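You operate a simulated robot arm through the tools that you are given. There is no shell and no other tool. Be economical: measure what you need, move in short steps, check, and stop when the job is done.

Carry out the task below with a simulated two-armed robot. There is one attempt and no reset: what you move stays moved.

Task
Brush the white patch off the grey plate, then stand the orange tin from the chest on it.
Fine: bolt the chest again; use the yellow brush and put it back; the black tin stays. Set down upright: yellow round brush. What is to be rubbed or washed off counts as gone when no trace of it is left.

The check looks at the end state, three seconds after you hand in, the way a careful person would. Anything else that was tipped, shoved, dropped, spilled or broken makes it a failure.

Robot
Two 7-joint arms with two-finger parallel grippers on one trunk, on a base that drives. Base frame: it is fixed to the floor where the robot stands at the start and does not move with it; the origin is under the middle of the robot, x ahead of it, y to its left, z up; the surface under the hand at the start is at about z = 82. Lengths are in cm, angles in degrees, forces in N, time in s.
The left shoulder is at the start at [16.3, 17.1, 110.8], the right one opposite. With the tool pointing down near the work surface each hand reaches from about 48 to 96 cm from the robot's upright axis, wherever it stands, measured 20 degrees to its own side. Places, roughly: chest lid [50, 40, 90]; green chest bolt [40, 40, 90]; green pads [50, 40, 90]; grey plate [50, -10, 80]; inside of the wood chest [50, 40, 80]; top of the grey plate [50, -10, 80]. Payload 4.4 kg a hand.
The TCP of each hand is the grasp point between the finger pads, 2.3 cm short of the fingertips. In the tool frame z runs along the fingers and y along their closing line. The gripper opens to 9.4 cm. The fingers are 3.8 cm wide and 1 cm thick; the gripper's body (5.4 by 9.6 cm) begins 3.9 cm behind the TCP.
Orientation is that of the tool frame in the base frame, as a unit quaternion [x, y, z, w]. With the fingers straight down and closing along the base's y, the tool's x points along the base's -x, its y along +y and its z along -z.

Tools
- The arms move only by the tool arm_command. It takes "left_targets", "right_targets" or both (then of equal length, played together; a hand with none holds still); each is one flat list of numbers, 7 for each row, row after row: the shift along the tool's x, y, z in cm, then the turn, a rotation vector about the tool's x, y, z in degrees, then the opening, from 0 (shut) to 1 (fully open). In form: [tx, ty, tz, rx, ry, rz, hand, tx, ty, tz, rx, ry, rz, hand, ...]. A call has 1 to 8 rows; each row shifts and turns the commanded pose from where the row before left it, along the tool's axes as they then stand. A row lasts 0.2 s, in which the tool goes at most 5 cm and 8.6 degrees; a call with a longer step from one row to the next is refused whole, and so is a gripper value outside its range. A pose out of reach is approached as far as the arm can. The call stops where the force on the tool passes 40 N (or 10 N more than at its start, if that is more) or the arm is blocked; 0.2 s more then pass. Each finger travels about 7.2 cm/s and halts on what it meets, pressing with about 40 N; the grip force reading is that of the motor and also rises with nothing between the fingers. The clock runs only during rows and for 0.2 s after the last one: add rows that do not move to give the fingers time. It gives the time, the measured TCP pose, the force on the tool (base axes), the opening and the grip force at its end, in the units of the frame above (readings bear some noise), with the torque about the TCP (base axes, N m) and any sound that the robot's microphone picked up.
- Cameras (640 x 400 px; columns grow to the right, rows downward): "scene" is now at [29.6, 1.68, 127.47]; the picture's right is [0.19, -0.98, 0.00], its down [-0.28, -0.05, -0.96] and it looks along [0.94, 0.18, -0.29] (base axes); focal length 214 px, centre (320, 200). "left" rides on the left gripper at [8.6, -1.6, -7.5] in its tool frame; the picture's right is [0.18, 0.98, 0.00], its down [-0.58, 0.11, -0.81] and it looks along [-0.79, 0.15, 0.59] (tool axes); focal length 243 px, centre (320, 200). "right" rides on the right gripper at [8.7, 1.6, -7.4] in its tool frame; the picture's right is [-0.18, 0.98, 0.00], its down [-0.58, -0.11, -0.81] and it looks along [-0.79, -0.15, 0.59] (tool axes); focal length 243 px, centre (320, 200). There is no depth. A picture from a camera that has moved, and an enlarged one, comes with that camera's place and axes in the base frame and with its lens.
- grab_frame(camera): a new picture of that camera. No time passes.
- move_column(by): slides the trunk up (or, below 0, down) by that many cm; the arms and the scene camera ride with it, the base frame stays. It gives what a move gives, with no picture.
- roll_base(legs): drives the robot by 1 to 6 legs, each [ahead, left, turn to the left] in cm, cm and degrees, along the robot's own axes; the way and the turn of a leg run together, so that a leg with both is an arc; at most 150 cm and 180 degrees a leg. The arms and the cameras ride along, it lands a little off, and it stops where it bumps. It gives what a move gives.
- head_to(pan, tilt): turns the head with the scene camera to pan (to the left, within 80 degrees either way) and tilt (down, from -29 to 69), counted from straight ahead of the robot. It gives what a move gives.
- enlarge(camera, box): a new picture of the part [left, top, right, bottom] of that camera's present view, enlarged. No time passes.
- sign_off(): hands the job in; it is judged then, once.

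Go step by step. Nothing tells you exact positions but the pictures and the camera data: compare them with the known pose of the tool, close in by small moves and look again before you grip or let go. The budget is 120 turns and 100 pictures, counting those below and the enlarged ones. Unless the task says otherwise, let go and move clear before handing in, and close with one line.

The tools are called as a command line: name --argument value ..., lists and objects as JSON in quotes. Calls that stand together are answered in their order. arm_command: Moves the arms, as the interface text tells. Its arguments: {"type":"object","properties":{"left_targets":{"type":"array"},"right_targets":{"type":"array"}},"required":[]} The other tools are called the same way: move_column (by) slides the trunk up or down; roll_base (legs) drives the base; head_to (pan, tilt) turns the head that bears the scene camera; grab_frame (camera) takes a picture; enlarge (camera, box) takes an enlarged picture of a part of a camera's view; sign_off () hands the job in.

At the start:

```text
clock: 0.0
left_tool_pos: [43.91, 37.49, 115.68]
left_orientation: [0.0, 1.0, -0.001, 0.001]
left_force: [0.7, -0.1, 0.3]
left_torque: [0.0, -0.03, -0.01]
left_gripper_width: 9.4
left_grasp_force: 0.1
right_tool_pos: [38.89, -1.16, 125.56]
right_orientation: [0.0, 1.0, -0.001, 0.0]
right_force: [0.0, 0.3, -0.3]
right_torque: [-0.01, 0.0, 0.0]
right_gripper_width: 9.4
right_grasp_force: 0.0
trunk travel left (down, up): [-12.5, 26.3]
robot x, y, heading: [0.31, -0.41, 0.0]
head pan, tilt: [10.7, 16.7]
```

scene: 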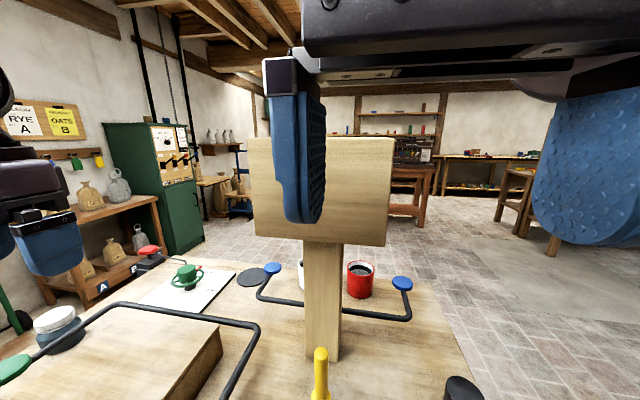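
right: 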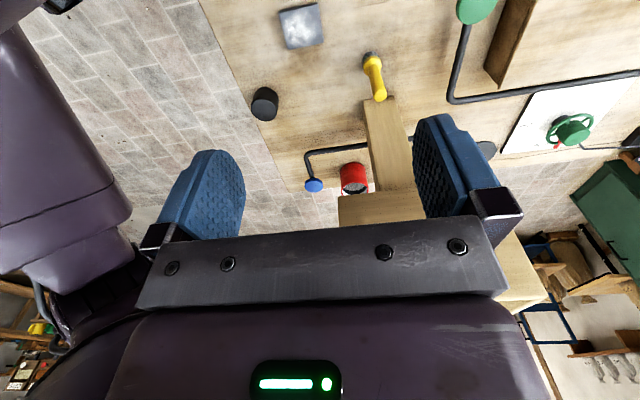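
left: 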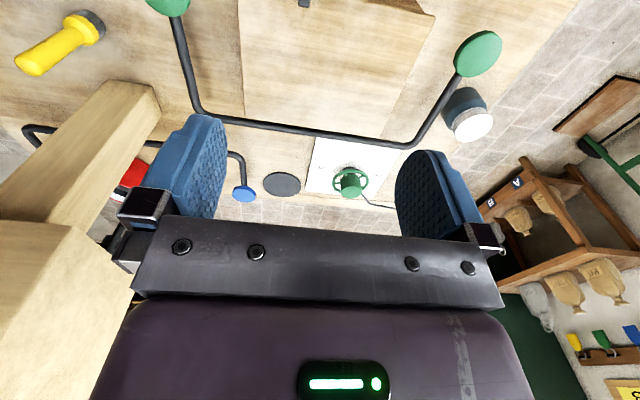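

The scene shows a bench with a chest at left, a post with a board in the middle, the yellow brush, and the grey plate to the right. I'll look down at both sides first.

head_to --pan 40 --tilt 50

grab_frame --camera "scene"

head_to --pan -10 --tilt 60

grab_frame --camera "scene"

```text
clock: 1.0
left_tool_pos: [43.78, 37.58, 115.76]
left_orientation: [0.0, 1.0, 0.001, 0.001]
left_force: [-0.8, 0.2, -0.2]
left_torque: [0.02, 0.0, 0.02]
left_gripper_width: 9.39
left_grasp_force: 0.0
right_tool_pos: [38.94, -1.22, 125.67]
right_orientation: [0.0, 1.0, 0.0, -0.002]
right_force: [-0.3, -0.1, 0.0]
right_torque: [-0.03, 0.0, -0.02]
right_gripper_width: 9.4
right_grasp_force: 0.0
trunk travel left (down, up): [-12.5, 26.3]
robot x, y, heading: [0.02, -0.19, 0.5]
head pan, tilt: [40.0, 50.0]
```

```text
96 pictures are left
camera scene: at [26.33, 4.89, 122.38], right [0.64, -0.77, 0.0], down [-0.59, -0.49, -0.64], along [0.49, 0.41, -0.77], focal length 214 px, centre (320, 200)
```

scene: 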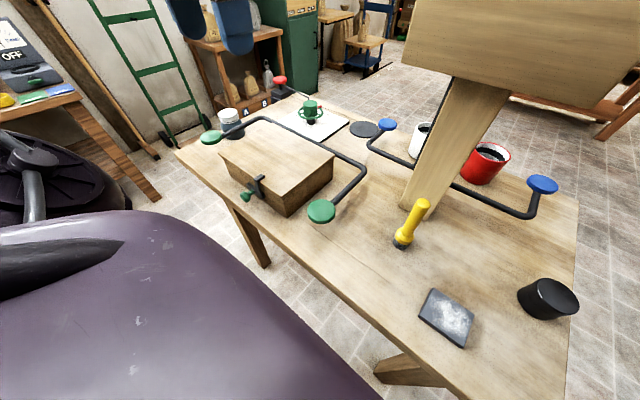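

```text
clock: 2.2
left_tool_pos: [43.88, 37.56, 115.69]
left_orientation: [0.0, 1.0, -0.001, 0.0]
left_force: [-0.8, -0.2, -1.1]
left_torque: [0.0, 0.01, -0.01]
left_gripper_width: 9.4
left_grasp_force: 0.0
right_tool_pos: [38.81, -1.26, 125.78]
right_orientation: [0.0, 1.0, 0.0, 0.0]
right_force: [-0.5, 0.8, -0.5]
right_torque: [0.0, 0.0, 0.0]
right_gripper_width: 9.4
right_grasp_force: 0.0
trunk travel left (down, up): [-12.5, 26.3]
robot x, y, heading: [-0.08, -0.29, 0.0]
head pan, tilt: [-10.0, 60.0]
```

```text
95 pictures are left
camera scene: at [26.99, -1.21, 121.12], right [-0.17, -0.98, 0.0], down [-0.85, 0.15, -0.5], along [0.49, -0.09, -0.87], focal length 214 px, centre (320, 200)
```

scene: 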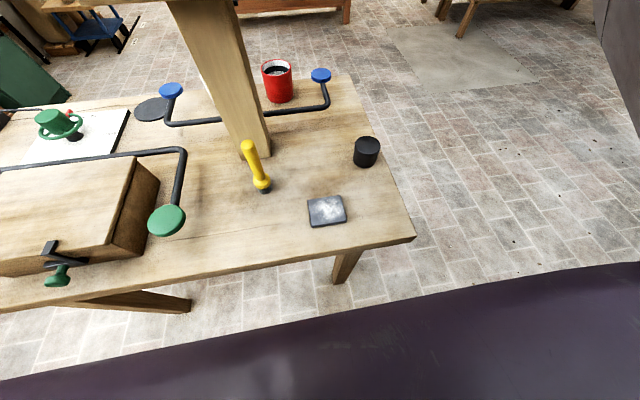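

The chest has a green bolt at the front and a U-bar with green pads; the brush, plate and black tin are at right. I'll take close views of the chest and the right side.

enlarge --camera "scene" --box '[230, 120, 410, 240]'

enlarge --camera "scene" --box '[0, 80, 240, 300]'

head_to --pan 50 --tilt 45

enlarge --camera "scene" --box '[200, 80, 480, 255]'

```text
3.33 times, centred on (320, 180) of scene
camera zoom: at [26.99, -1.21, 121.12], right [-0.17, -0.98, 0.0], down [-0.85, 0.15, -0.5], along [0.49, -0.09, -0.87], focal length 715 px, centre (320, 267)
```

zoom: 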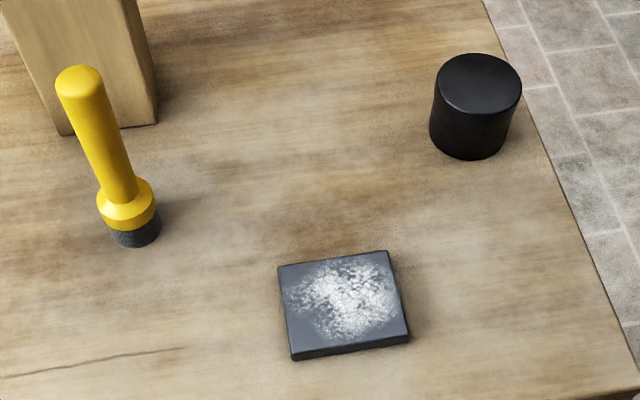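

```text
1.82 times, centred on (120, 190) of scene
camera zoom: at [26.99, -1.21, 121.12], right [-0.17, -0.98, 0.0], down [-0.85, 0.15, -0.5], along [0.49, -0.09, -0.87], focal length 390 px, centre (684, 218)
```

zoom: 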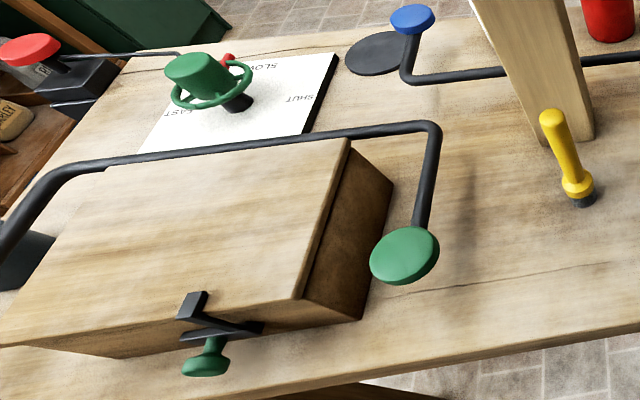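

```text
clock: 3.5
left_tool_pos: [43.72, 37.4, 115.55]
left_orientation: [0.0, 1.0, 0.001, 0.0]
left_force: [-0.8, -0.2, -0.1]
left_torque: [0.01, 0.01, -0.01]
left_gripper_width: 9.41
left_grasp_force: 0.1
right_tool_pos: [38.84, -1.16, 125.66]
right_orientation: [0.0, 1.0, 0.001, 0.0]
right_force: [0.8, -0.9, -0.3]
right_torque: [-0.01, -0.01, -0.04]
right_gripper_width: 9.43
right_grasp_force: 0.1
trunk travel left (down, up): [-12.5, 26.3]
robot x, y, heading: [0.18, -0.09, -0.1]
head pan, tilt: [50.0, 45.0]
```

```text
2.29 times, centred on (340, 168) of scene
camera zoom: at [25.65, 6.16, 123.07], right [0.77, -0.64, 0.0], down [-0.46, -0.54, -0.71], along [0.45, 0.54, -0.71], focal length 490 px, centre (274, 274)
```

zoom: 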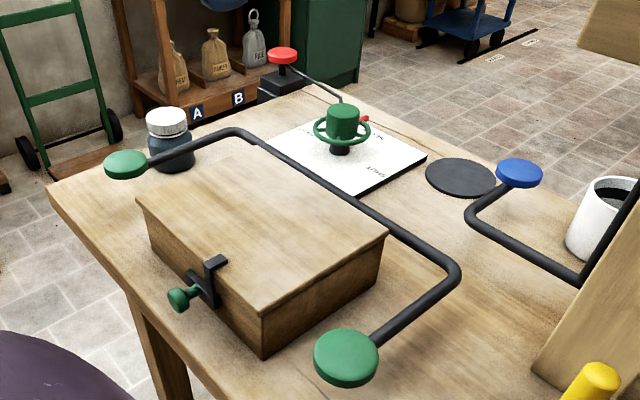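

Table is about z=82; brush stands upright near (53.4, 5.8), plate near (46, -6). The plate is close to the robot, so I back up a bit and then look from the right hand's camera.

roll_base --legs '[[-12, 0, 0]]'

head_to --pan 0 --tilt 45

grab_frame --camera "scene"

grab_frame --camera "right"

grab_frame --camera "left"

```text
clock: 4.7
left_tool_pos: [32.1, 37.45, 115.68]
left_orientation: [0.001, 1.0, -0.001, 0.0]
left_force: [1.5, 0.0, -0.1]
left_torque: [-0.02, -0.01, 0.0]
left_gripper_width: 9.39
left_grasp_force: 0.0
right_tool_pos: [27.08, -1.2, 125.61]
right_orientation: [0.001, 1.0, 0.001, 0.0]
right_force: [0.5, 0.2, -1.2]
right_torque: [-0.02, 0.02, -0.01]
right_gripper_width: 9.4
right_grasp_force: 0.0
trunk travel left (down, up): [-12.5, 26.3]
robot x, y, heading: [-11.69, -0.23, 0.1]
head pan, tilt: [50.0, 45.0]
```

```text
clock: 5.9
left_tool_pos: [32.08, 37.47, 115.63]
left_orientation: [0.001, 1.0, 0.0, 0.001]
left_force: [-0.1, -0.1, 0.2]
left_torque: [-0.01, -0.01, 0.02]
left_gripper_width: 9.44
left_grasp_force: 0.1
right_tool_pos: [27.09, -1.3, 125.76]
right_orientation: [0.001, 1.0, 0.0, -0.002]
right_force: [-0.6, -0.7, 0.0]
right_torque: [-0.03, 0.0, -0.01]
right_gripper_width: 9.4
right_grasp_force: 0.1
trunk travel left (down, up): [-12.5, 26.3]
robot x, y, heading: [-11.8, -0.31, -0.5]
head pan, tilt: [0.0, 45.0]
```

```text
91 pictures are left
camera scene: at [16.71, -0.08, 123.07], right [0.0, -1.0, 0.0], down [-0.71, 0.0, -0.71], along [0.71, 0.0, -0.71], focal length 214 px, centre (320, 200)
```

scene: 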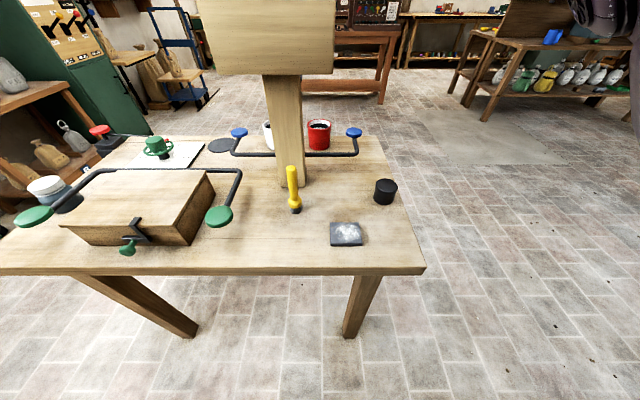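

```text
90 pictures are left
camera right: at [18.31, 0.46, 133.24], right [0.19, 0.98, 0.0], down [0.58, -0.11, 0.81], along [0.79, -0.15, -0.59], focal length 243 px, centre (320, 200)
```

right: 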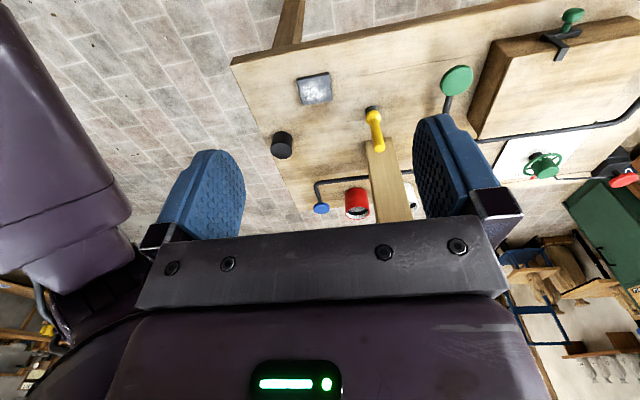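

```text
89 pictures are left
camera left: at [23.23, 35.86, 123.06], right [-0.18, 0.98, 0.0], down [0.58, 0.11, 0.81], along [0.79, 0.15, -0.59], focal length 243 px, centre (320, 200)
```

left: 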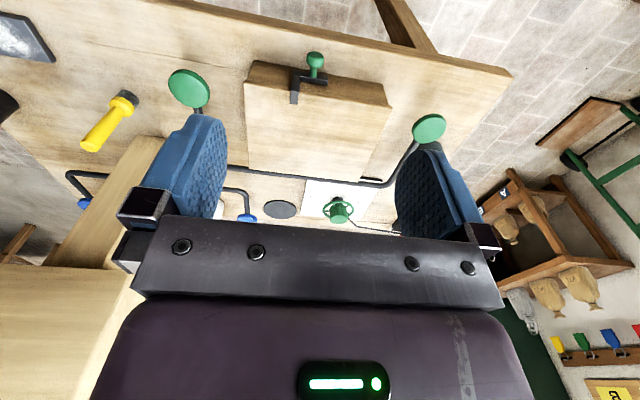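

Brush refined to (53.6, 6.1), handle top about 96; board overhangs from x≈59 above z≈112, so I'll tilt the right hand 25° to keep its wrist clear. First move toward it.

arm_command --right_targets '[-2.83, 1.23, 3.78, 0, 0, 0, 1, -2.83, 1.23, 3.78, 0, 0, 0, 1, -2.83, 1.23, 3.78, 0, 0, 0, 1, -2.83, 1.23, 3.78, 0, 0, 0, 1, -2.83, 1.23, 3.78, 0, 0, 0, 1, -2.83, 1.23, 3.78, 0, 0, 0, 1]'

arm_command --right_targets '[0, 0, 0, 0, -8.33, 0, 1, 0, 0, 0, 0, -8.33, 0, 1, 0, 0, 0, 0, -8.34, 0, 1, 0, 0, 0, 0, 0, 0, 1]'

grab_frame --camera "right"

grab_frame --camera "scene"

```text
clock: 7.3
left_tool_pos: [32.08, 37.47, 115.67]
left_orientation: [0.0, 1.0, 0.0, -0.001]
left_force: [0.8, 0.7, 0.9]
left_torque: [0.03, 0.01, 0.02]
left_gripper_width: 9.37
left_grasp_force: 0.1
right_tool_pos: [44.11, 6.22, 103.02]
right_orientation: [0.0, 1.0, -0.001, -0.001]
right_force: [0.3, 0.1, -0.3]
right_torque: [0.01, 0.04, 0.01]
right_gripper_width: 9.4
right_grasp_force: 0.0
trunk travel left (down, up): [-12.5, 26.3]
robot x, y, heading: [-11.74, 0.16, -0.2]
head pan, tilt: [0.0, 45.0]
```

```text
clock: 8.3
left_tool_pos: [32.0, 37.43, 115.73]
left_orientation: [0.001, 1.0, -0.001, 0.0]
left_force: [-0.3, -0.4, 0.1]
left_torque: [-0.01, -0.01, -0.03]
left_gripper_width: 9.39
left_grasp_force: 0.1
right_tool_pos: [43.99, 6.19, 103.05]
right_orientation: [0.001, 0.976, 0.0, 0.217]
right_force: [0.3, -0.1, 0.2]
right_torque: [-0.04, -0.04, -0.04]
right_gripper_width: 9.41
right_grasp_force: 0.2
trunk travel left (down, up): [-12.5, 26.3]
robot x, y, heading: [-12.0, -0.16, -0.1]
head pan, tilt: [0.0, 45.0]
```

```text
88 pictures are left
camera right: at [32.97, 7.86, 106.14], right [0.17, 0.98, 0.08], down [0.19, -0.11, 0.98], along [0.97, -0.15, -0.2], focal length 243 px, centre (320, 200)
```

right: 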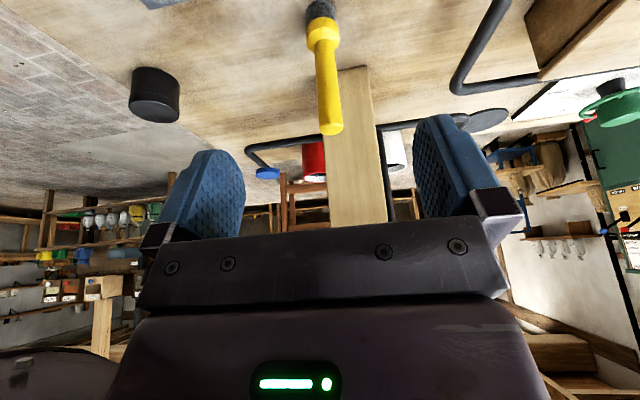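

```text
87 pictures are left
camera scene: at [16.74, -0.09, 123.06], right [0.0, -1.0, 0.0], down [-0.71, 0.0, -0.71], along [0.71, 0.0, -0.71], focal length 214 px, centre (320, 200)
```

scene: 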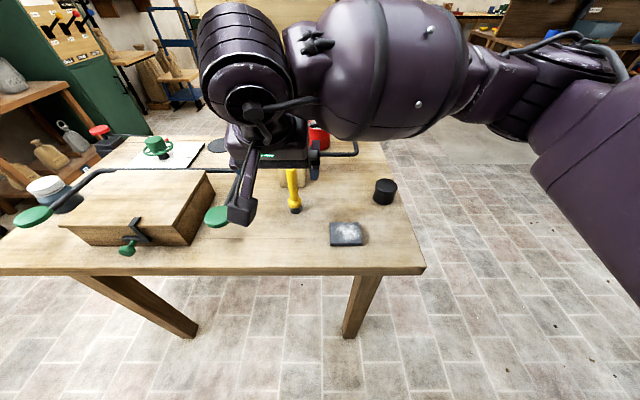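

The brush lines up in y with the hand. I move in along the tool axis to z≈92.5, hand still open, and look.

arm_command --right_targets '[-4.24, -0.1, 0, 0, 0, 0, 1, 0, 0, 3.4, 0, 0, 0, 1, 0, 0, 3.4, 0, 0, 0, 1, 0, 0, 3.4, 0, 0, 0, 1, 0, 0, 3.4, 0, 0, 0, 1, 0, 0, 0, 0, 0, 0, 1]'

grab_frame --camera "right"

grab_frame --camera "scene"

```text
clock: 9.7
left_tool_pos: [31.8, 37.47, 115.85]
left_orientation: [0.001, 1.0, 0.0, 0.0]
left_force: [-0.8, 0.4, 1.0]
left_torque: [-0.02, -0.02, 0.0]
left_gripper_width: 9.42
left_grasp_force: 0.0
right_tool_pos: [53.63, 5.96, 92.63]
right_orientation: [-0.001, 0.976, 0.0, 0.216]
right_force: [-0.9, -0.6, -0.8]
right_torque: [0.0, 0.01, 0.01]
right_gripper_width: 9.4
right_grasp_force: 0.0
trunk travel left (down, up): [-12.5, 26.3]
robot x, y, heading: [-11.96, 0.03, -0.3]
head pan, tilt: [0.0, 45.0]
```

```text
86 pictures are left
camera right: at [42.52, 7.69, 95.69], right [0.17, 0.98, 0.08], down [0.19, -0.11, 0.98], along [0.97, -0.15, -0.2], focal length 243 px, centre (320, 200)
```

right: 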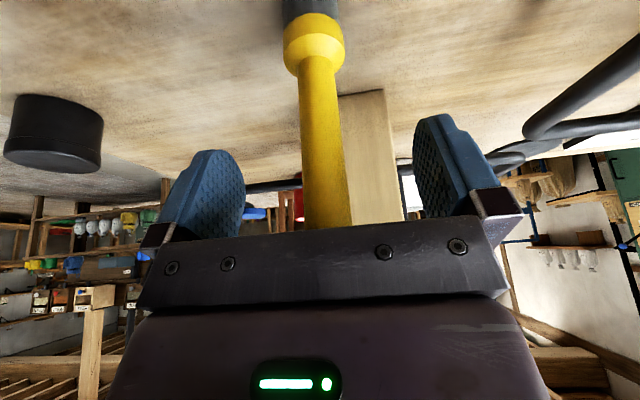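

```text
85 pictures are left
camera scene: at [16.66, -0.09, 123.1], right [0.0, -1.0, 0.0], down [-0.71, 0.0, -0.71], along [0.71, 0.0, -0.71], focal length 214 px, centre (320, 200)
```

scene: 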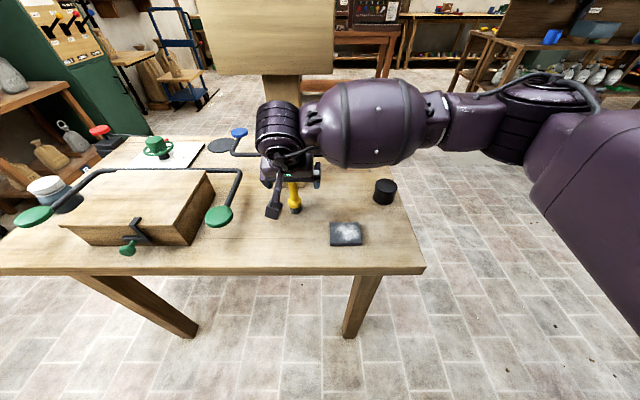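

The handle sits between the pads, about 0.25 cm left of centre. I centre and close.

arm_command --right_targets '[0, 0.25, 0, 0, 0, 0, 1, 0, 0, 0, 0, 0, 0, 0.5, 0, 0, 0, 0, 0, 0, 0.2, 0, 0, 0, 0, 0, 0, 0, 0, 0, 0, 0, 0, 0, 0, 0, 0, 0, 0, 0, 0, 0]'

grab_frame --camera "right"

```text
clock: 11.1
left_tool_pos: [32.0, 37.57, 115.74]
left_orientation: [0.001, 1.0, 0.0, 0.0]
left_force: [-0.4, -0.3, -0.8]
left_torque: [0.04, 0.01, 0.0]
left_gripper_width: 9.41
left_grasp_force: 0.1
right_tool_pos: [53.52, 6.22, 92.45]
right_orientation: [0.0, 0.976, 0.0, 0.216]
right_force: [-0.4, -0.1, -0.1]
right_torque: [0.01, -0.01, -0.02]
right_gripper_width: 2.13
right_grasp_force: 39.9
trunk travel left (down, up): [-12.5, 26.3]
robot x, y, heading: [-12.15, -0.05, -0.2]
head pan, tilt: [0.0, 45.0]
```

```text
84 pictures are left
camera right: at [42.54, 7.95, 95.66], right [0.17, 0.98, 0.08], down [0.19, -0.11, 0.98], along [0.97, -0.15, -0.2], focal length 243 px, centre (320, 200)
```

right: 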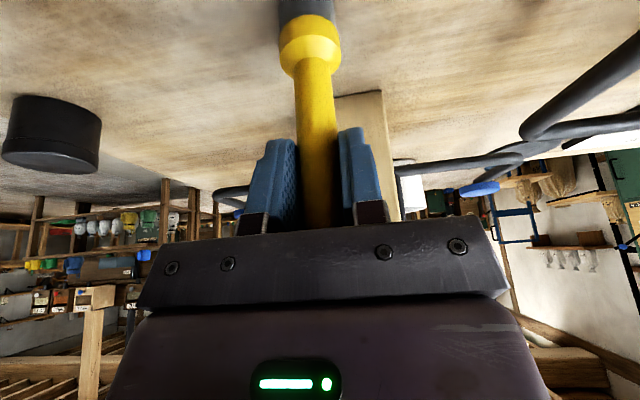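

Brush is gripped (home TCP 53.5, 6.2, 92.45). I lift it and carry it over the plate centre (46, -6).

arm_command --right_targets '[-1.69, 0, -3.62, 0, 0, 0, 0, 1.7, -3.05, -0.79, 0, 0, 0, 0, 1.7, -3.05, -0.79, 0, 0, 0, 0, 1.7, -3.05, -0.79, 0, 0, 0, 0, 1.7, -3.05, -0.79, 0, 0, 0, 0, 0, 0, 0, 0, 0, 0, 0]'

grab_frame --camera "right"

enlarge --camera "scene" --box '[270, 150, 430, 250]'

```text
clock: 12.5
left_tool_pos: [32.06, 37.5, 115.65]
left_orientation: [-0.001, 1.0, -0.001, 0.001]
left_force: [-0.3, -0.2, -0.6]
left_torque: [-0.02, -0.05, 0.0]
left_gripper_width: 9.41
left_grasp_force: 0.0
right_tool_pos: [45.94, -5.99, 96.54]
right_orientation: [0.0, 0.977, 0.0, 0.215]
right_force: [0.2, 0.1, -1.1]
right_torque: [0.01, 0.02, 0.04]
right_gripper_width: 2.12
right_grasp_force: 40.5
trunk travel left (down, up): [-12.5, 26.3]
robot x, y, heading: [-12.26, -0.04, -0.3]
head pan, tilt: [0.0, 45.0]
```

```text
83 pictures are left
camera right: at [35.0, -4.26, 99.6], right [0.17, 0.98, 0.08], down [0.19, -0.11, 0.98], along [0.97, -0.15, -0.2], focal length 243 px, centre (320, 200)
```

right: 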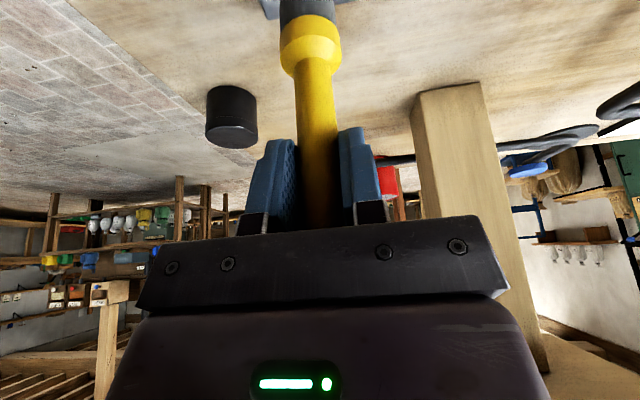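

```text
4.00 times, centred on (350, 200) of scene
camera zoom: at [16.74, -0.04, 123.06], right [0.0, -1.0, 0.0], down [-0.71, 0.0, -0.71], along [0.71, 0.0, -0.71], focal length 858 px, centre (200, 200)
```

zoom: 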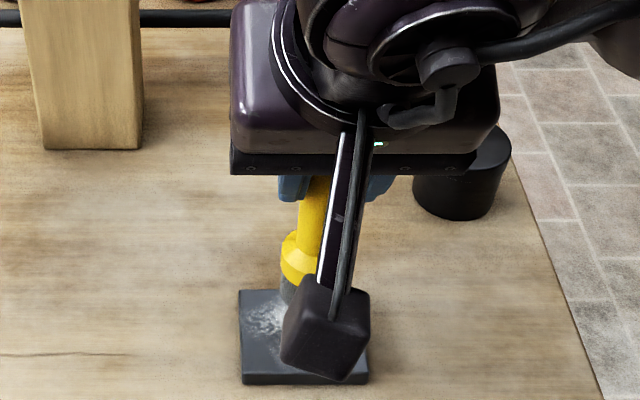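

The brush is above the plate, with the bristles about 3 cm over it. Lowering carefully.

arm_command --right_targets '[1.1, 0, 2.36, 0, 0, 0, 0, 0, 0, 0, 0, 0, 0, 0]'

arm_command --right_targets '[0.13, 0, 0.27, 0, 0, 0, 0, 0, 0, 0, 0, 0, 0, 0]'

arm_command --right_targets '[0.1, 0, 0.22, 0, 0, 0, 0, 0, 0, 0, 0, 0, 0, 0]'

enlarge --camera "scene" --box '[270, 150, 430, 250]'

```text
clock: 13.1
left_tool_pos: [31.88, 37.54, 115.71]
left_orientation: [0.001, 1.0, 0.0, 0.0]
left_force: [-0.1, 0.4, -0.1]
left_torque: [0.0, -0.01, -0.02]
left_gripper_width: 9.4
left_grasp_force: 0.0
right_tool_pos: [46.04, -5.92, 93.98]
right_orientation: [0.002, 0.976, -0.001, 0.216]
right_force: [0.0, 0.3, -0.3]
right_torque: [-0.01, 0.01, -0.06]
right_gripper_width: 2.15
right_grasp_force: 39.7
trunk travel left (down, up): [-12.5, 26.3]
robot x, y, heading: [-11.97, -0.12, 0.0]
head pan, tilt: [0.0, 45.0]
```

```text
clock: 13.7
left_tool_pos: [31.95, 37.53, 115.67]
left_orientation: [0.001, 1.0, 0.0, 0.0]
left_force: [-1.3, 0.1, 0.7]
left_torque: [0.01, 0.04, 0.02]
left_gripper_width: 9.41
left_grasp_force: 0.1
right_tool_pos: [45.99, -5.84, 93.8]
right_orientation: [0.001, 0.976, -0.001, 0.218]
right_force: [0.7, -0.1, 6.3]
right_torque: [-0.08, -0.06, -0.02]
right_gripper_width: 2.14
right_grasp_force: 39.6
trunk travel left (down, up): [-12.5, 26.3]
robot x, y, heading: [-12.24, 0.35, 0.0]
head pan, tilt: [0.0, 45.0]
```

```text
clock: 14.3
left_tool_pos: [31.87, 37.56, 115.93]
left_orientation: [0.001, 1.0, 0.0, 0.002]
left_force: [-0.8, 0.4, 0.6]
left_torque: [-0.01, 0.0, -0.03]
left_gripper_width: 9.44
left_grasp_force: 0.0
right_tool_pos: [45.85, -5.84, 93.71]
right_orientation: [0.0, 0.976, 0.0, 0.219]
right_force: [3.0, -0.6, 25.7]
right_torque: [-0.19, -0.24, 0.0]
right_gripper_width: 2.14
right_grasp_force: 39.8
trunk travel left (down, up): [-12.5, 26.3]
robot x, y, heading: [-12.14, 0.08, -0.1]
head pan, tilt: [0.0, 45.0]
```

```text
4.00 times, centred on (350, 200) of scene
camera zoom: at [16.53, -0.07, 123.17], right [0.0, -1.0, 0.0], down [-0.71, 0.0, -0.71], along [0.71, 0.0, -0.71], focal length 858 px, centre (200, 200)
```

zoom: 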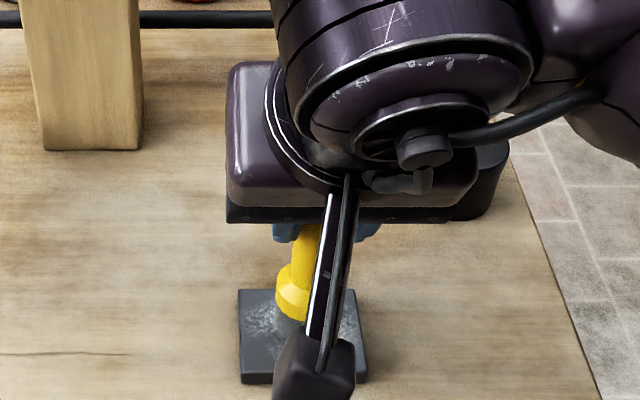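

Contact at about z=93.8; 25 N is more than needed, so I ease off to ~6 N and do a trial stroke, watching that the plate doesn't slide.

arm_command --right_targets '[-0.085, 0, -0.18, 0, 0, 0, 0, 0, 0.8, 0, 0, 0, 0, 0, 0, 0.8, 0, 0, 0, 0, 0, 0, -0.8, 0, 0, 0, 0, 0, 0, -0.8, 0, 0, 0, 0, 0, 0, -1, 0, 0, 0, 0, 0, 0, -1, 0, 0, 0, 0, 0]'

enlarge --camera "scene" --box '[270, 150, 430, 250]'

```text
clock: 15.9
left_tool_pos: [31.85, 37.51, 115.72]
left_orientation: [0.001, 1.0, 0.001, -0.001]
left_force: [-0.1, -0.6, 0.1]
left_torque: [0.03, -0.01, 0.01]
left_gripper_width: 9.41
left_grasp_force: 0.0
right_tool_pos: [46.03, -7.89, 93.66]
right_orientation: [0.0, 0.976, 0.0, 0.217]
right_force: [-0.9, 5.2, 17.1]
right_torque: [0.34, 0.04, -0.01]
right_gripper_width: 2.16
right_grasp_force: 40.1
trunk travel left (down, up): [-12.5, 26.3]
robot x, y, heading: [-11.75, 0.15, -0.0]
head pan, tilt: [0.0, 45.0]
```

```text
4.00 times, centred on (350, 200) of scene
camera zoom: at [16.61, -0.04, 123.1], right [0.0, -1.0, 0.0], down [-0.71, 0.0, -0.71], along [0.71, 0.0, -0.71], focal length 858 px, centre (200, 200)
```

zoom: 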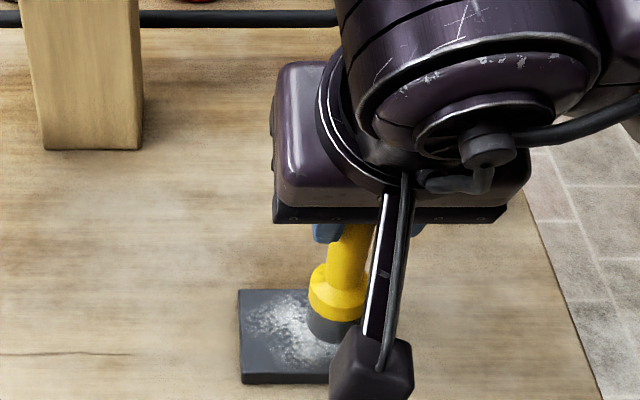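

The plate stayed in place; the patch is still mostly there. Continuing with a raster over the whole plate.

arm_command --right_targets '[-1.36, 0, 0.63, 0, 0, 0, 0, 0, 2, 0, 0, 0, 0, 0, 0, 2, 0, 0, 0, 0, 0, 0.906, 0, -0.423, 0, 0, 0, 0, 0, -2, 0, 0, 0, 0, 0, 0, -2, 0, 0, 0, 0, 0, 0.906, 0, -0.423, 0, 0, 0, 0, 0, 2, 0, 0, 0, 0, 0]'

arm_command --right_targets '[0, 2, 0, 0, 0, 0, 0, 0.906, 0, -0.423, 0, 0, 0, 0, 0, -2, 0, 0, 0, 0, 0, 0, -2, 0, 0, 0, 0, 0, -0.906, 0, 0.423, 0, 0, 0, 0, -1.36, 0, 0.63, 0, 0, 0, 0]'

enlarge --camera "scene" --box '[270, 150, 430, 250]'

```text
clock: 17.7
left_tool_pos: [32.04, 37.49, 115.69]
left_orientation: [0.001, 1.0, 0.0, -0.001]
left_force: [0.0, 0.0, -0.4]
left_torque: [0.0, -0.03, -0.01]
left_gripper_width: 9.4
left_grasp_force: 0.1
right_tool_pos: [45.5, -5.93, 93.44]
right_orientation: [0.002, 0.976, -0.001, 0.216]
right_force: [0.7, -0.6, 4.3]
right_torque: [0.04, -0.06, 0.03]
right_gripper_width: 2.15
right_grasp_force: 39.7
trunk travel left (down, up): [-12.5, 26.3]
robot x, y, heading: [-11.69, 0.06, -0.0]
head pan, tilt: [0.0, 45.0]
```

```text
clock: 19.1
left_tool_pos: [31.97, 37.49, 115.81]
left_orientation: [0.001, 1.0, 0.0, 0.0]
left_force: [-1.1, -0.1, -0.7]
left_torque: [0.0, -0.02, -0.01]
left_gripper_width: 9.39
left_grasp_force: 0.0
right_tool_pos: [47.01, -8.04, 93.54]
right_orientation: [0.001, 0.976, 0.0, 0.216]
right_force: [-1.2, -0.5, 2.9]
right_torque: [-0.09, 0.04, 0.01]
right_gripper_width: 2.16
right_grasp_force: 40.1
trunk travel left (down, up): [-12.5, 26.3]
robot x, y, heading: [-11.97, -0.02, 0.1]
head pan, tilt: [0.0, 45.0]
```

```text
4.00 times, centred on (350, 200) of scene
camera zoom: at [16.69, -0.1, 123.08], right [0.0, -1.0, 0.0], down [-0.71, 0.0, -0.71], along [0.71, 0.0, -0.71], focal length 858 px, centre (200, 200)
```

zoom: 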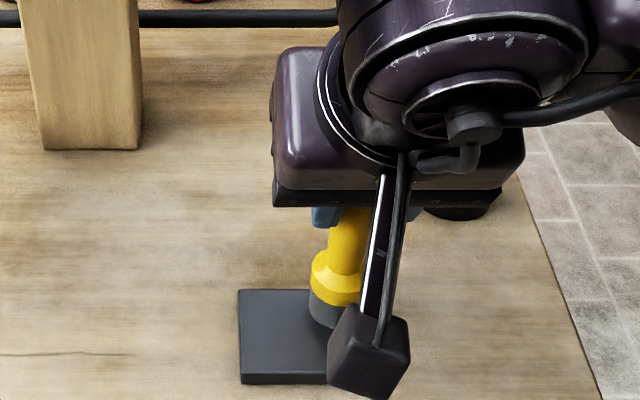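

The visible part is clean. One more stroke along the far-right side, then lift away and inspect the whole plate.

arm_command --right_targets '[0.906, 0, -0.423, 0, 0, 0, 0, 1.36, 0, -0.63, 0, 0, 0, 0, 0, 1.5, 0, 0, 0, 0, 0, -2.26, 0, 1.05, 0, 0, 0, 0, -1.69, 0, -3.62, 0, 0, 0, 0, 0, 4, 0, 0, 0, 0, 0, 0, 4, 0, 0, 0, 0, 0]'

enlarge --camera "scene" --box '[270, 150, 430, 250]'

```text
clock: 20.7
left_tool_pos: [32.04, 37.67, 115.62]
left_orientation: [0.0, 1.0, 0.001, 0.001]
left_force: [-1.1, 0.3, 0.4]
left_torque: [0.0, 0.0, -0.04]
left_gripper_width: 9.41
left_grasp_force: 0.0
right_tool_pos: [47.03, 1.68, 97.57]
right_orientation: [0.0, 0.976, -0.001, 0.217]
right_force: [-0.3, 0.2, -1.5]
right_torque: [-0.01, 0.03, 0.01]
right_gripper_width: 2.12
right_grasp_force: 39.9
trunk travel left (down, up): [-12.5, 26.3]
robot x, y, heading: [-12.1, 0.01, -0.1]
head pan, tilt: [0.0, 45.0]
```

```text
4.00 times, centred on (350, 200) of scene
camera zoom: at [16.69, -0.01, 123.08], right [0.0, -1.0, 0.0], down [-0.71, 0.0, -0.71], along [0.71, 0.0, -0.71], focal length 858 px, centre (200, 200)
```

zoom: 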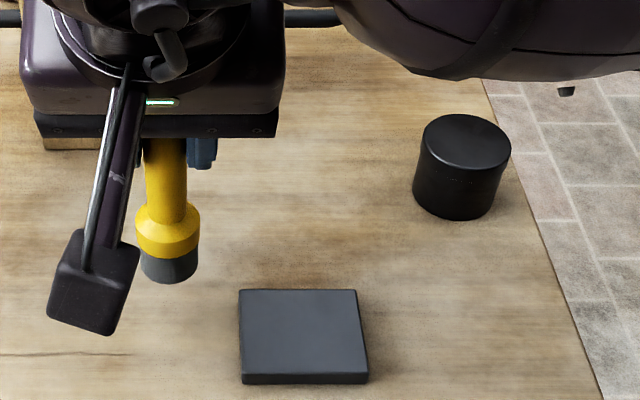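

The plate is clean and unmoved. Now I return the brush to its place.

arm_command --right_targets '[-2.95, 2.27, 1.375, 0, 0, 0, 0, -2.95, 2.27, 1.375, 0, 0, 0, 0, 0, 0, 0, 0, 0, 0, 0, 0.95, 0, 2.04, 0, 0, 0, 0, 0.95, 0, 2.04, 0, 0, 0, 0, 0, 0, 0, 0, 0, 0, 0]'

arm_command --right_targets '[0.17, 0, 0.36, 0, 0, 0, 0, 0, 0, 0, 0, 0, 0, 0]'

grab_frame --camera "right"

enlarge --camera "scene" --box '[230, 140, 390, 240]'

```text
clock: 22.1
left_tool_pos: [31.82, 37.4, 115.81]
left_orientation: [0.001, 1.0, 0.0, -0.001]
left_force: [-0.4, -0.1, -0.4]
left_torque: [0.02, 0.04, 0.01]
left_gripper_width: 9.42
left_grasp_force: 0.0
right_tool_pos: [53.56, 6.1, 92.97]
right_orientation: [0.0, 0.976, 0.0, 0.216]
right_force: [0.2, -0.4, -1.5]
right_torque: [0.01, -0.01, 0.01]
right_gripper_width: 2.18
right_grasp_force: 40.1
trunk travel left (down, up): [-12.5, 26.3]
robot x, y, heading: [-11.8, 0.13, 0.0]
head pan, tilt: [0.0, 45.0]
```

```text
clock: 22.7
left_tool_pos: [32.01, 37.44, 115.69]
left_orientation: [0.001, 1.0, 0.0, 0.0]
left_force: [0.2, -0.1, 0.0]
left_torque: [-0.01, 0.01, -0.02]
left_gripper_width: 9.42
left_grasp_force: 0.1
right_tool_pos: [53.59, 6.15, 92.61]
right_orientation: [0.0, 0.976, 0.0, 0.216]
right_force: [0.2, -0.3, -0.2]
right_torque: [-0.01, -0.02, 0.01]
right_gripper_width: 2.14
right_grasp_force: 39.8
trunk travel left (down, up): [-12.5, 26.3]
robot x, y, heading: [-12.26, 0.04, 0.2]
head pan, tilt: [0.0, 45.0]
```

```text
77 pictures are left
camera right: at [42.55, 7.85, 95.74], right [0.17, 0.98, 0.08], down [0.19, -0.11, 0.98], along [0.97, -0.15, -0.2], focal length 243 px, centre (320, 200)
```

right: 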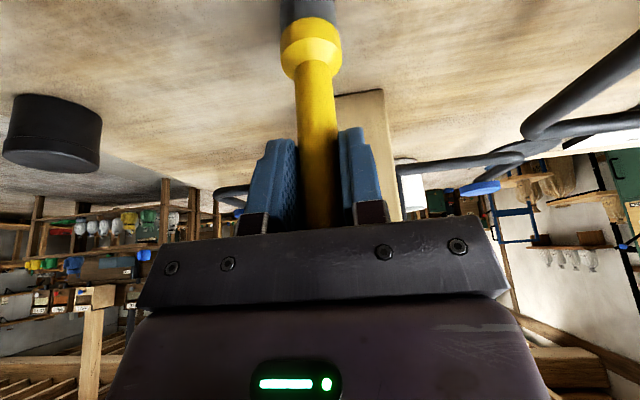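

```text
4.00 times, centred on (310, 190) of scene
camera zoom: at [16.72, -0.09, 123.07], right [0.0, -1.0, 0.0], down [-0.71, 0.0, -0.71], along [0.71, 0.0, -0.71], focal length 858 px, centre (360, 240)
```

zoom: 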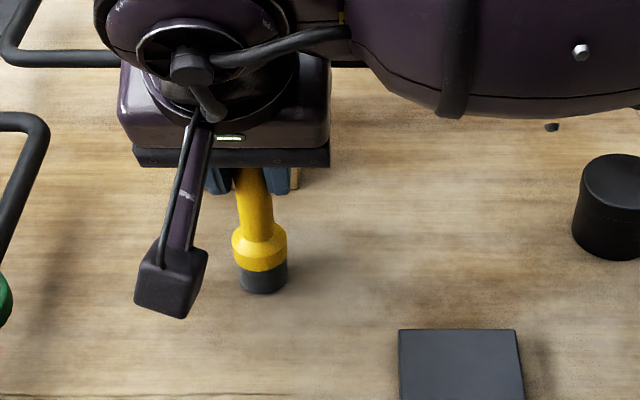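

The brush is at its spot, just off the table. Lowering to contact in small steps.

arm_command --right_targets '[0.085, 0, 0.18, 0, 0, 0, 0, 0, 0, 0, 0, 0, 0, 0]'

arm_command --right_targets '[0.065, 0, 0.135, 0, 0, 0, 0, 0, 0, 0, 0, 0, 0, 0]'

```text
clock: 23.3
left_tool_pos: [32.09, 37.47, 115.66]
left_orientation: [0.001, 1.0, 0.0, 0.0]
left_force: [-0.2, -0.4, -0.3]
left_torque: [0.02, 0.0, 0.01]
left_gripper_width: 9.41
left_grasp_force: 0.1
right_tool_pos: [53.68, 6.17, 92.42]
right_orientation: [0.0, 0.977, 0.001, 0.215]
right_force: [-0.4, 0.7, -1.2]
right_torque: [0.0, 0.0, 0.04]
right_gripper_width: 2.14
right_grasp_force: 40.2
trunk travel left (down, up): [-12.5, 26.3]
robot x, y, heading: [-11.85, -0.03, 0.2]
head pan, tilt: [0.0, 45.0]
```

```text
clock: 23.9
left_tool_pos: [31.98, 37.55, 115.8]
left_orientation: [0.002, 1.0, 0.0, 0.0]
left_force: [0.2, 0.2, 0.9]
left_torque: [0.0, 0.02, 0.01]
left_gripper_width: 9.39
left_grasp_force: 0.1
right_tool_pos: [53.54, 6.09, 92.44]
right_orientation: [0.0, 0.976, 0.0, 0.217]
right_force: [1.0, 0.1, 3.6]
right_torque: [-0.02, -0.04, 0.0]
right_gripper_width: 2.15
right_grasp_force: 39.6
trunk travel left (down, up): [-12.5, 26.3]
robot x, y, heading: [-11.7, -0.43, -0.3]
head pan, tilt: [0.0, 45.0]
```

Contact made with light force. Releasing and backing off along the tool axis.

arm_command --right_targets '[0, 0, 0, 0, 0, 0, 0.3, 0, 0, 0, 0, 0, 0, 0.7, 0, 0, 0, 0, 0, 0, 1, 0, 0, 0, 0, 0, 0, 1, 0, 0, -3, 0, 0, 0, 1, 0, 0, -4, 0, 0, 0, 1, 0, 0, -4, 0, 0, 0, 1]'

grab_frame --camera "right"

enlarge --camera "scene" --box '[230, 140, 390, 240]'

```text
clock: 25.5
left_tool_pos: [31.9, 37.58, 115.75]
left_orientation: [0.001, 1.0, 0.0, 0.0]
left_force: [0.1, -0.5, 0.1]
left_torque: [0.0, 0.0, 0.01]
left_gripper_width: 9.4
left_grasp_force: 0.0
right_tool_pos: [48.82, 6.19, 102.39]
right_orientation: [0.001, 0.976, -0.001, 0.217]
right_force: [0.1, 0.5, -0.3]
right_torque: [-0.01, 0.01, -0.03]
right_gripper_width: 9.38
right_grasp_force: 0.0
trunk travel left (down, up): [-12.5, 26.3]
robot x, y, heading: [-11.66, 0.17, -0.3]
head pan, tilt: [0.0, 45.0]
```

```text
75 pictures are left
camera right: at [37.76, 7.84, 105.52], right [0.17, 0.98, 0.08], down [0.19, -0.11, 0.98], along [0.97, -0.15, -0.2], focal length 243 px, centre (320, 200)
```

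right: 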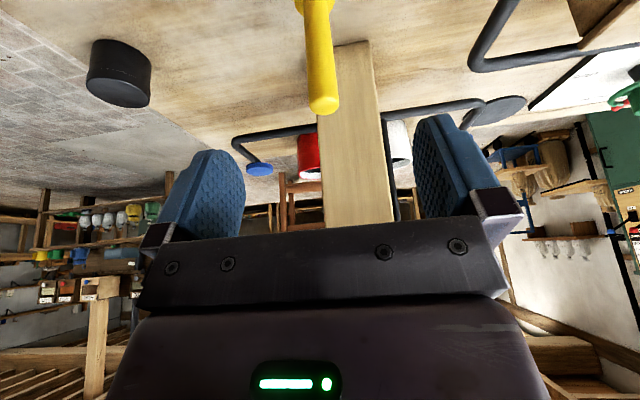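

```text
4.00 times, centred on (310, 190) of scene
camera zoom: at [16.61, -0.08, 123.11], right [0.0, -1.0, 0.0], down [-0.71, 0.0, -0.71], along [0.71, 0.0, -0.71], focal length 858 px, centre (360, 240)
```

zoom: 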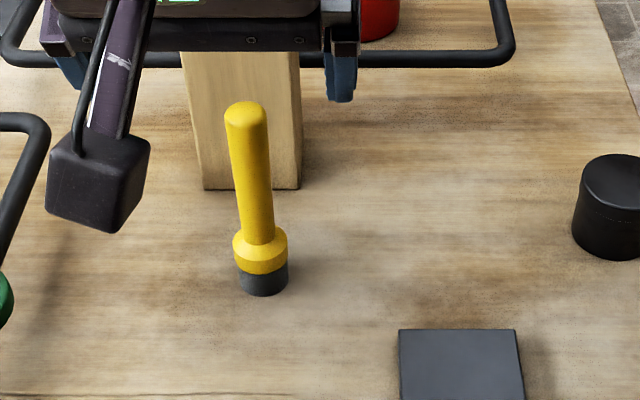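

Brush stands upright back in place. I withdraw the right hand and study the chest bolt.

arm_command --right_targets '[1.42, -3.5, -2.87, 0, 0, 0, 1, 1.42, -3.5, -2.87, 0, 0, 0, 1, 1.42, -3.5, -2.87, 0, 0, 0, 1, 1.42, -3.5, -2.87, 0, 0, 0, 1]'

enlarge --camera "left" --box '[140, 30, 480, 242]'

head_to --pan 45 --tilt 38

grab_frame --camera "scene"

```text
clock: 26.5
left_tool_pos: [32.02, 37.46, 115.8]
left_orientation: [0.001, 1.0, 0.0, 0.001]
left_force: [-0.6, 0.6, 0.1]
left_torque: [0.02, -0.02, -0.03]
left_gripper_width: 9.43
left_grasp_force: 0.0
right_tool_pos: [38.77, -8.13, 110.36]
right_orientation: [0.001, 0.976, 0.001, 0.216]
right_force: [-0.4, -1.2, -0.5]
right_torque: [0.01, 0.02, 0.03]
right_gripper_width: 9.43
right_grasp_force: 0.1
trunk travel left (down, up): [-12.5, 26.3]
robot x, y, heading: [-11.74, -0.12, -0.1]
head pan, tilt: [0.0, 45.0]
```

```text
1.88 times, centred on (310, 136) of left
camera zoom: at [23.14, 35.79, 123.13], right [-0.18, 0.98, 0.0], down [0.58, 0.11, 0.81], along [0.79, 0.15, -0.59], focal length 457 px, centre (339, 320)
```

zoom: 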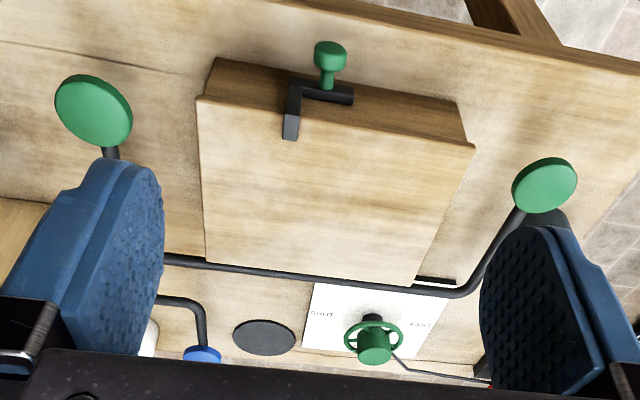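

```text
clock: 27.6
left_tool_pos: [32.1, 37.53, 115.74]
left_orientation: [0.001, 1.0, 0.0, 0.001]
left_force: [0.1, -0.1, -0.4]
left_torque: [0.0, -0.01, 0.0]
left_gripper_width: 9.39
left_grasp_force: 0.0
right_tool_pos: [38.82, -7.94, 110.3]
right_orientation: [0.001, 0.976, 0.0, 0.216]
right_force: [0.2, -0.5, -0.5]
right_torque: [-0.01, 0.02, -0.01]
right_gripper_width: 9.38
right_grasp_force: 0.1
trunk travel left (down, up): [-12.5, 26.3]
robot x, y, heading: [-11.44, -0.28, 0.2]
head pan, tilt: [45.0, 38.0]
```

```text
72 pictures are left
camera scene: at [14.7, 6.01, 124.09], right [0.71, -0.71, 0.0], down [-0.44, -0.43, -0.79], along [0.56, 0.56, -0.62], focal length 214 px, centre (320, 200)
```

scene: 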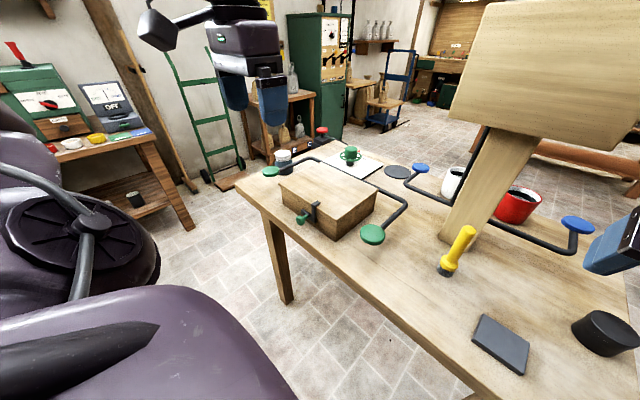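

The bolt knob is near (39.5, 38, 85.5). I bring the left camera closer to the chest's front to understand it.

arm_command --left_targets '[2, 0, 4, 0, 0, 0, 1, 2, 0, 4, 0, 0, 0, 1, 2, 0, 4, 0, 0, 0, 1, 2, 0, 3, 0, 0, 0, 1]'

grab_frame --camera "left"

enlarge --camera "scene" --box '[240, 140, 420, 253]'

```text
clock: 28.6
left_tool_pos: [28.93, 40.08, 101.81]
left_orientation: [0.0, 1.0, -0.001, 0.0]
left_force: [0.6, 0.0, -0.2]
left_torque: [0.07, -0.01, 0.0]
left_gripper_width: 9.4
left_grasp_force: 0.1
left hand out of reach, approached as far as the arm can: row 3, 4
right_tool_pos: [38.9, -8.07, 110.2]
right_orientation: [0.001, 0.976, 0.0, 0.216]
right_force: [-0.4, -0.5, 0.4]
right_torque: [0.01, -0.01, -0.01]
right_gripper_width: 9.41
right_grasp_force: 0.0
trunk travel left (down, up): [-12.5, 26.3]
robot x, y, heading: [-11.61, 0.11, 0.0]
head pan, tilt: [45.0, 38.0]
```

```text
71 pictures are left
camera left: at [20.09, 38.53, 109.24], right [-0.18, 0.98, 0.0], down [0.58, 0.11, 0.81], along [0.79, 0.15, -0.59], focal length 243 px, centre (320, 200)
```

left: 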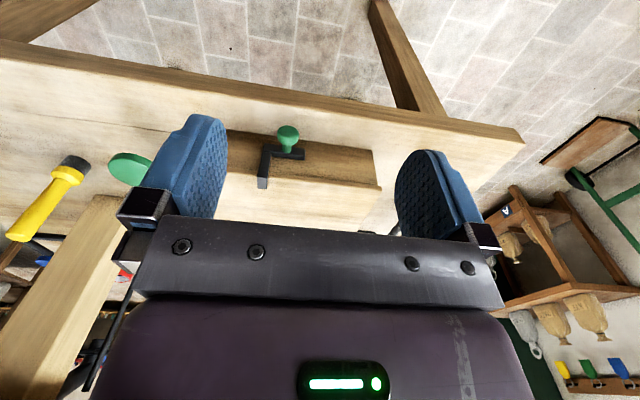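

```text
3.54 times, centred on (330, 196) of scene
camera zoom: at [14.7, 5.99, 124.09], right [0.71, -0.71, 0.0], down [-0.44, -0.43, -0.79], along [0.56, 0.56, -0.62], focal length 759 px, centre (285, 212)
```

zoom: 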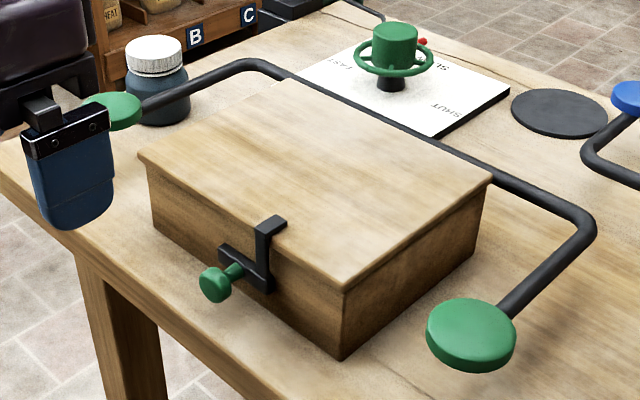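

Now the bolt is clear: an L-bracket on the chest front whose tab hooks over the lid, with a green knob toward me. Lid spans about x 42–59, y 28.5–50, z 90; pads at (45, 20.5, 89) and (45, 59, 89). I'll back up for room and pitch the left hand to nearly horizontal.

roll_base --legs '[[-14, 0, 0]]'

arm_command --left_targets '[0, 0, -2, 0, -8.4, 0, 1, 0, 0, -2, 0, -8.4, 0, 1, 0, 0, 0, 0, -8.4, 0, 1, 0, 0, 0, 0, -8.4, 0, 1, 0, 0, 0, 0, -8.4, 0, 1, 0, 0, 0, 0, -8.4, 0, 1, 0, 0, 0, 0, -8.4, 0, 1, 0, 0, 0, 0, -8.4, 0, 1]'

grab_frame --camera "left"

```text
clock: 29.9
left_tool_pos: [14.89, 40.31, 101.91]
left_orientation: [0.0, 1.0, -0.001, -0.001]
left_force: [-0.6, 0.0, 0.0]
left_torque: [-0.03, 0.0, -0.02]
left_gripper_width: 9.41
left_grasp_force: 0.1
right_tool_pos: [24.87, -7.9, 110.3]
right_orientation: [0.0, 0.976, 0.0, 0.216]
right_force: [0.3, 0.1, 0.6]
right_torque: [0.0, 0.0, 0.01]
right_gripper_width: 9.41
right_grasp_force: 0.0
trunk travel left (down, up): [-12.5, 26.3]
robot x, y, heading: [-25.79, 0.12, -0.0]
head pan, tilt: [45.0, 38.0]
```

```text
clock: 31.7
left_tool_pos: [24.3, 47.15, 108.75]
left_orientation: [-0.006, 0.84, -0.005, 0.543]
left_force: [0.8, -0.5, 0.9]
left_torque: [0.05, 0.06, -0.03]
left_gripper_width: 9.4
left_grasp_force: 0.0
left hand out of reach, approached as far as the arm can: row 1, 2, 3, 4, 5, 6, 7, 8
right_tool_pos: [24.88, -7.9, 110.3]
right_orientation: [0.001, 0.976, -0.001, 0.216]
right_force: [1.0, -0.1, 0.3]
right_torque: [-0.02, 0.0, 0.01]
right_gripper_width: 9.39
right_grasp_force: 0.0
trunk travel left (down, up): [-12.5, 26.3]
robot x, y, heading: [-25.8, 0.42, 0.3]
head pan, tilt: [45.0, 38.0]
```

```text
69 pictures are left
camera left: at [13.8, 45.3, 103.87], right [-0.08, 0.98, -0.18], down [-0.5, 0.12, 0.86], along [0.86, 0.16, 0.48], focal length 243 px, centre (320, 200)
```

left: 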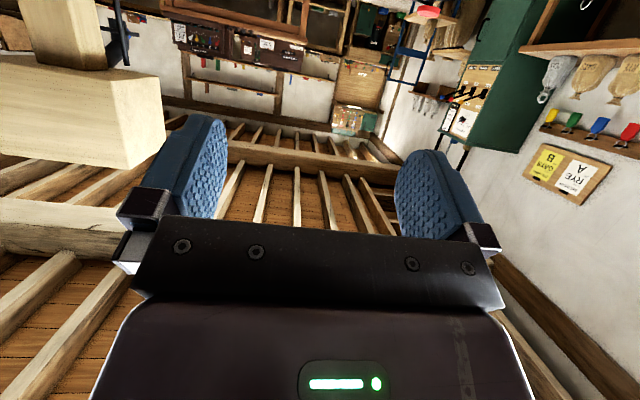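

The hand was too near the robot to pitch in place. I drive the target forward to get back within reach and see where it settles.

arm_command --left_targets '[-1.94, 0, 4.6, 0, 0, 0, 1, -1.94, 0, 4.6, 0, 0, 0, 1, -1.94, 0, 4.6, 0, 0, 0, 1, 0, 0, 0, 0, 0, 0, 1]'

```text
clock: 32.7
left_tool_pos: [39.28, 47.09, 108.88]
left_orientation: [-0.001, 0.833, 0.0, 0.554]
left_force: [-0.5, 1.0, 0.0]
left_torque: [-0.03, 0.03, -0.03]
left_gripper_width: 9.38
left_grasp_force: 0.0
right_tool_pos: [24.9, -7.87, 110.43]
right_orientation: [0.0, 0.976, 0.0, 0.217]
right_force: [0.0, 0.8, -0.8]
right_torque: [0.01, -0.01, 0.0]
right_gripper_width: 9.38
right_grasp_force: 0.1
trunk travel left (down, up): [-12.5, 26.3]
robot x, y, heading: [-25.91, -0.18, -0.0]
head pan, tilt: [45.0, 38.0]
```

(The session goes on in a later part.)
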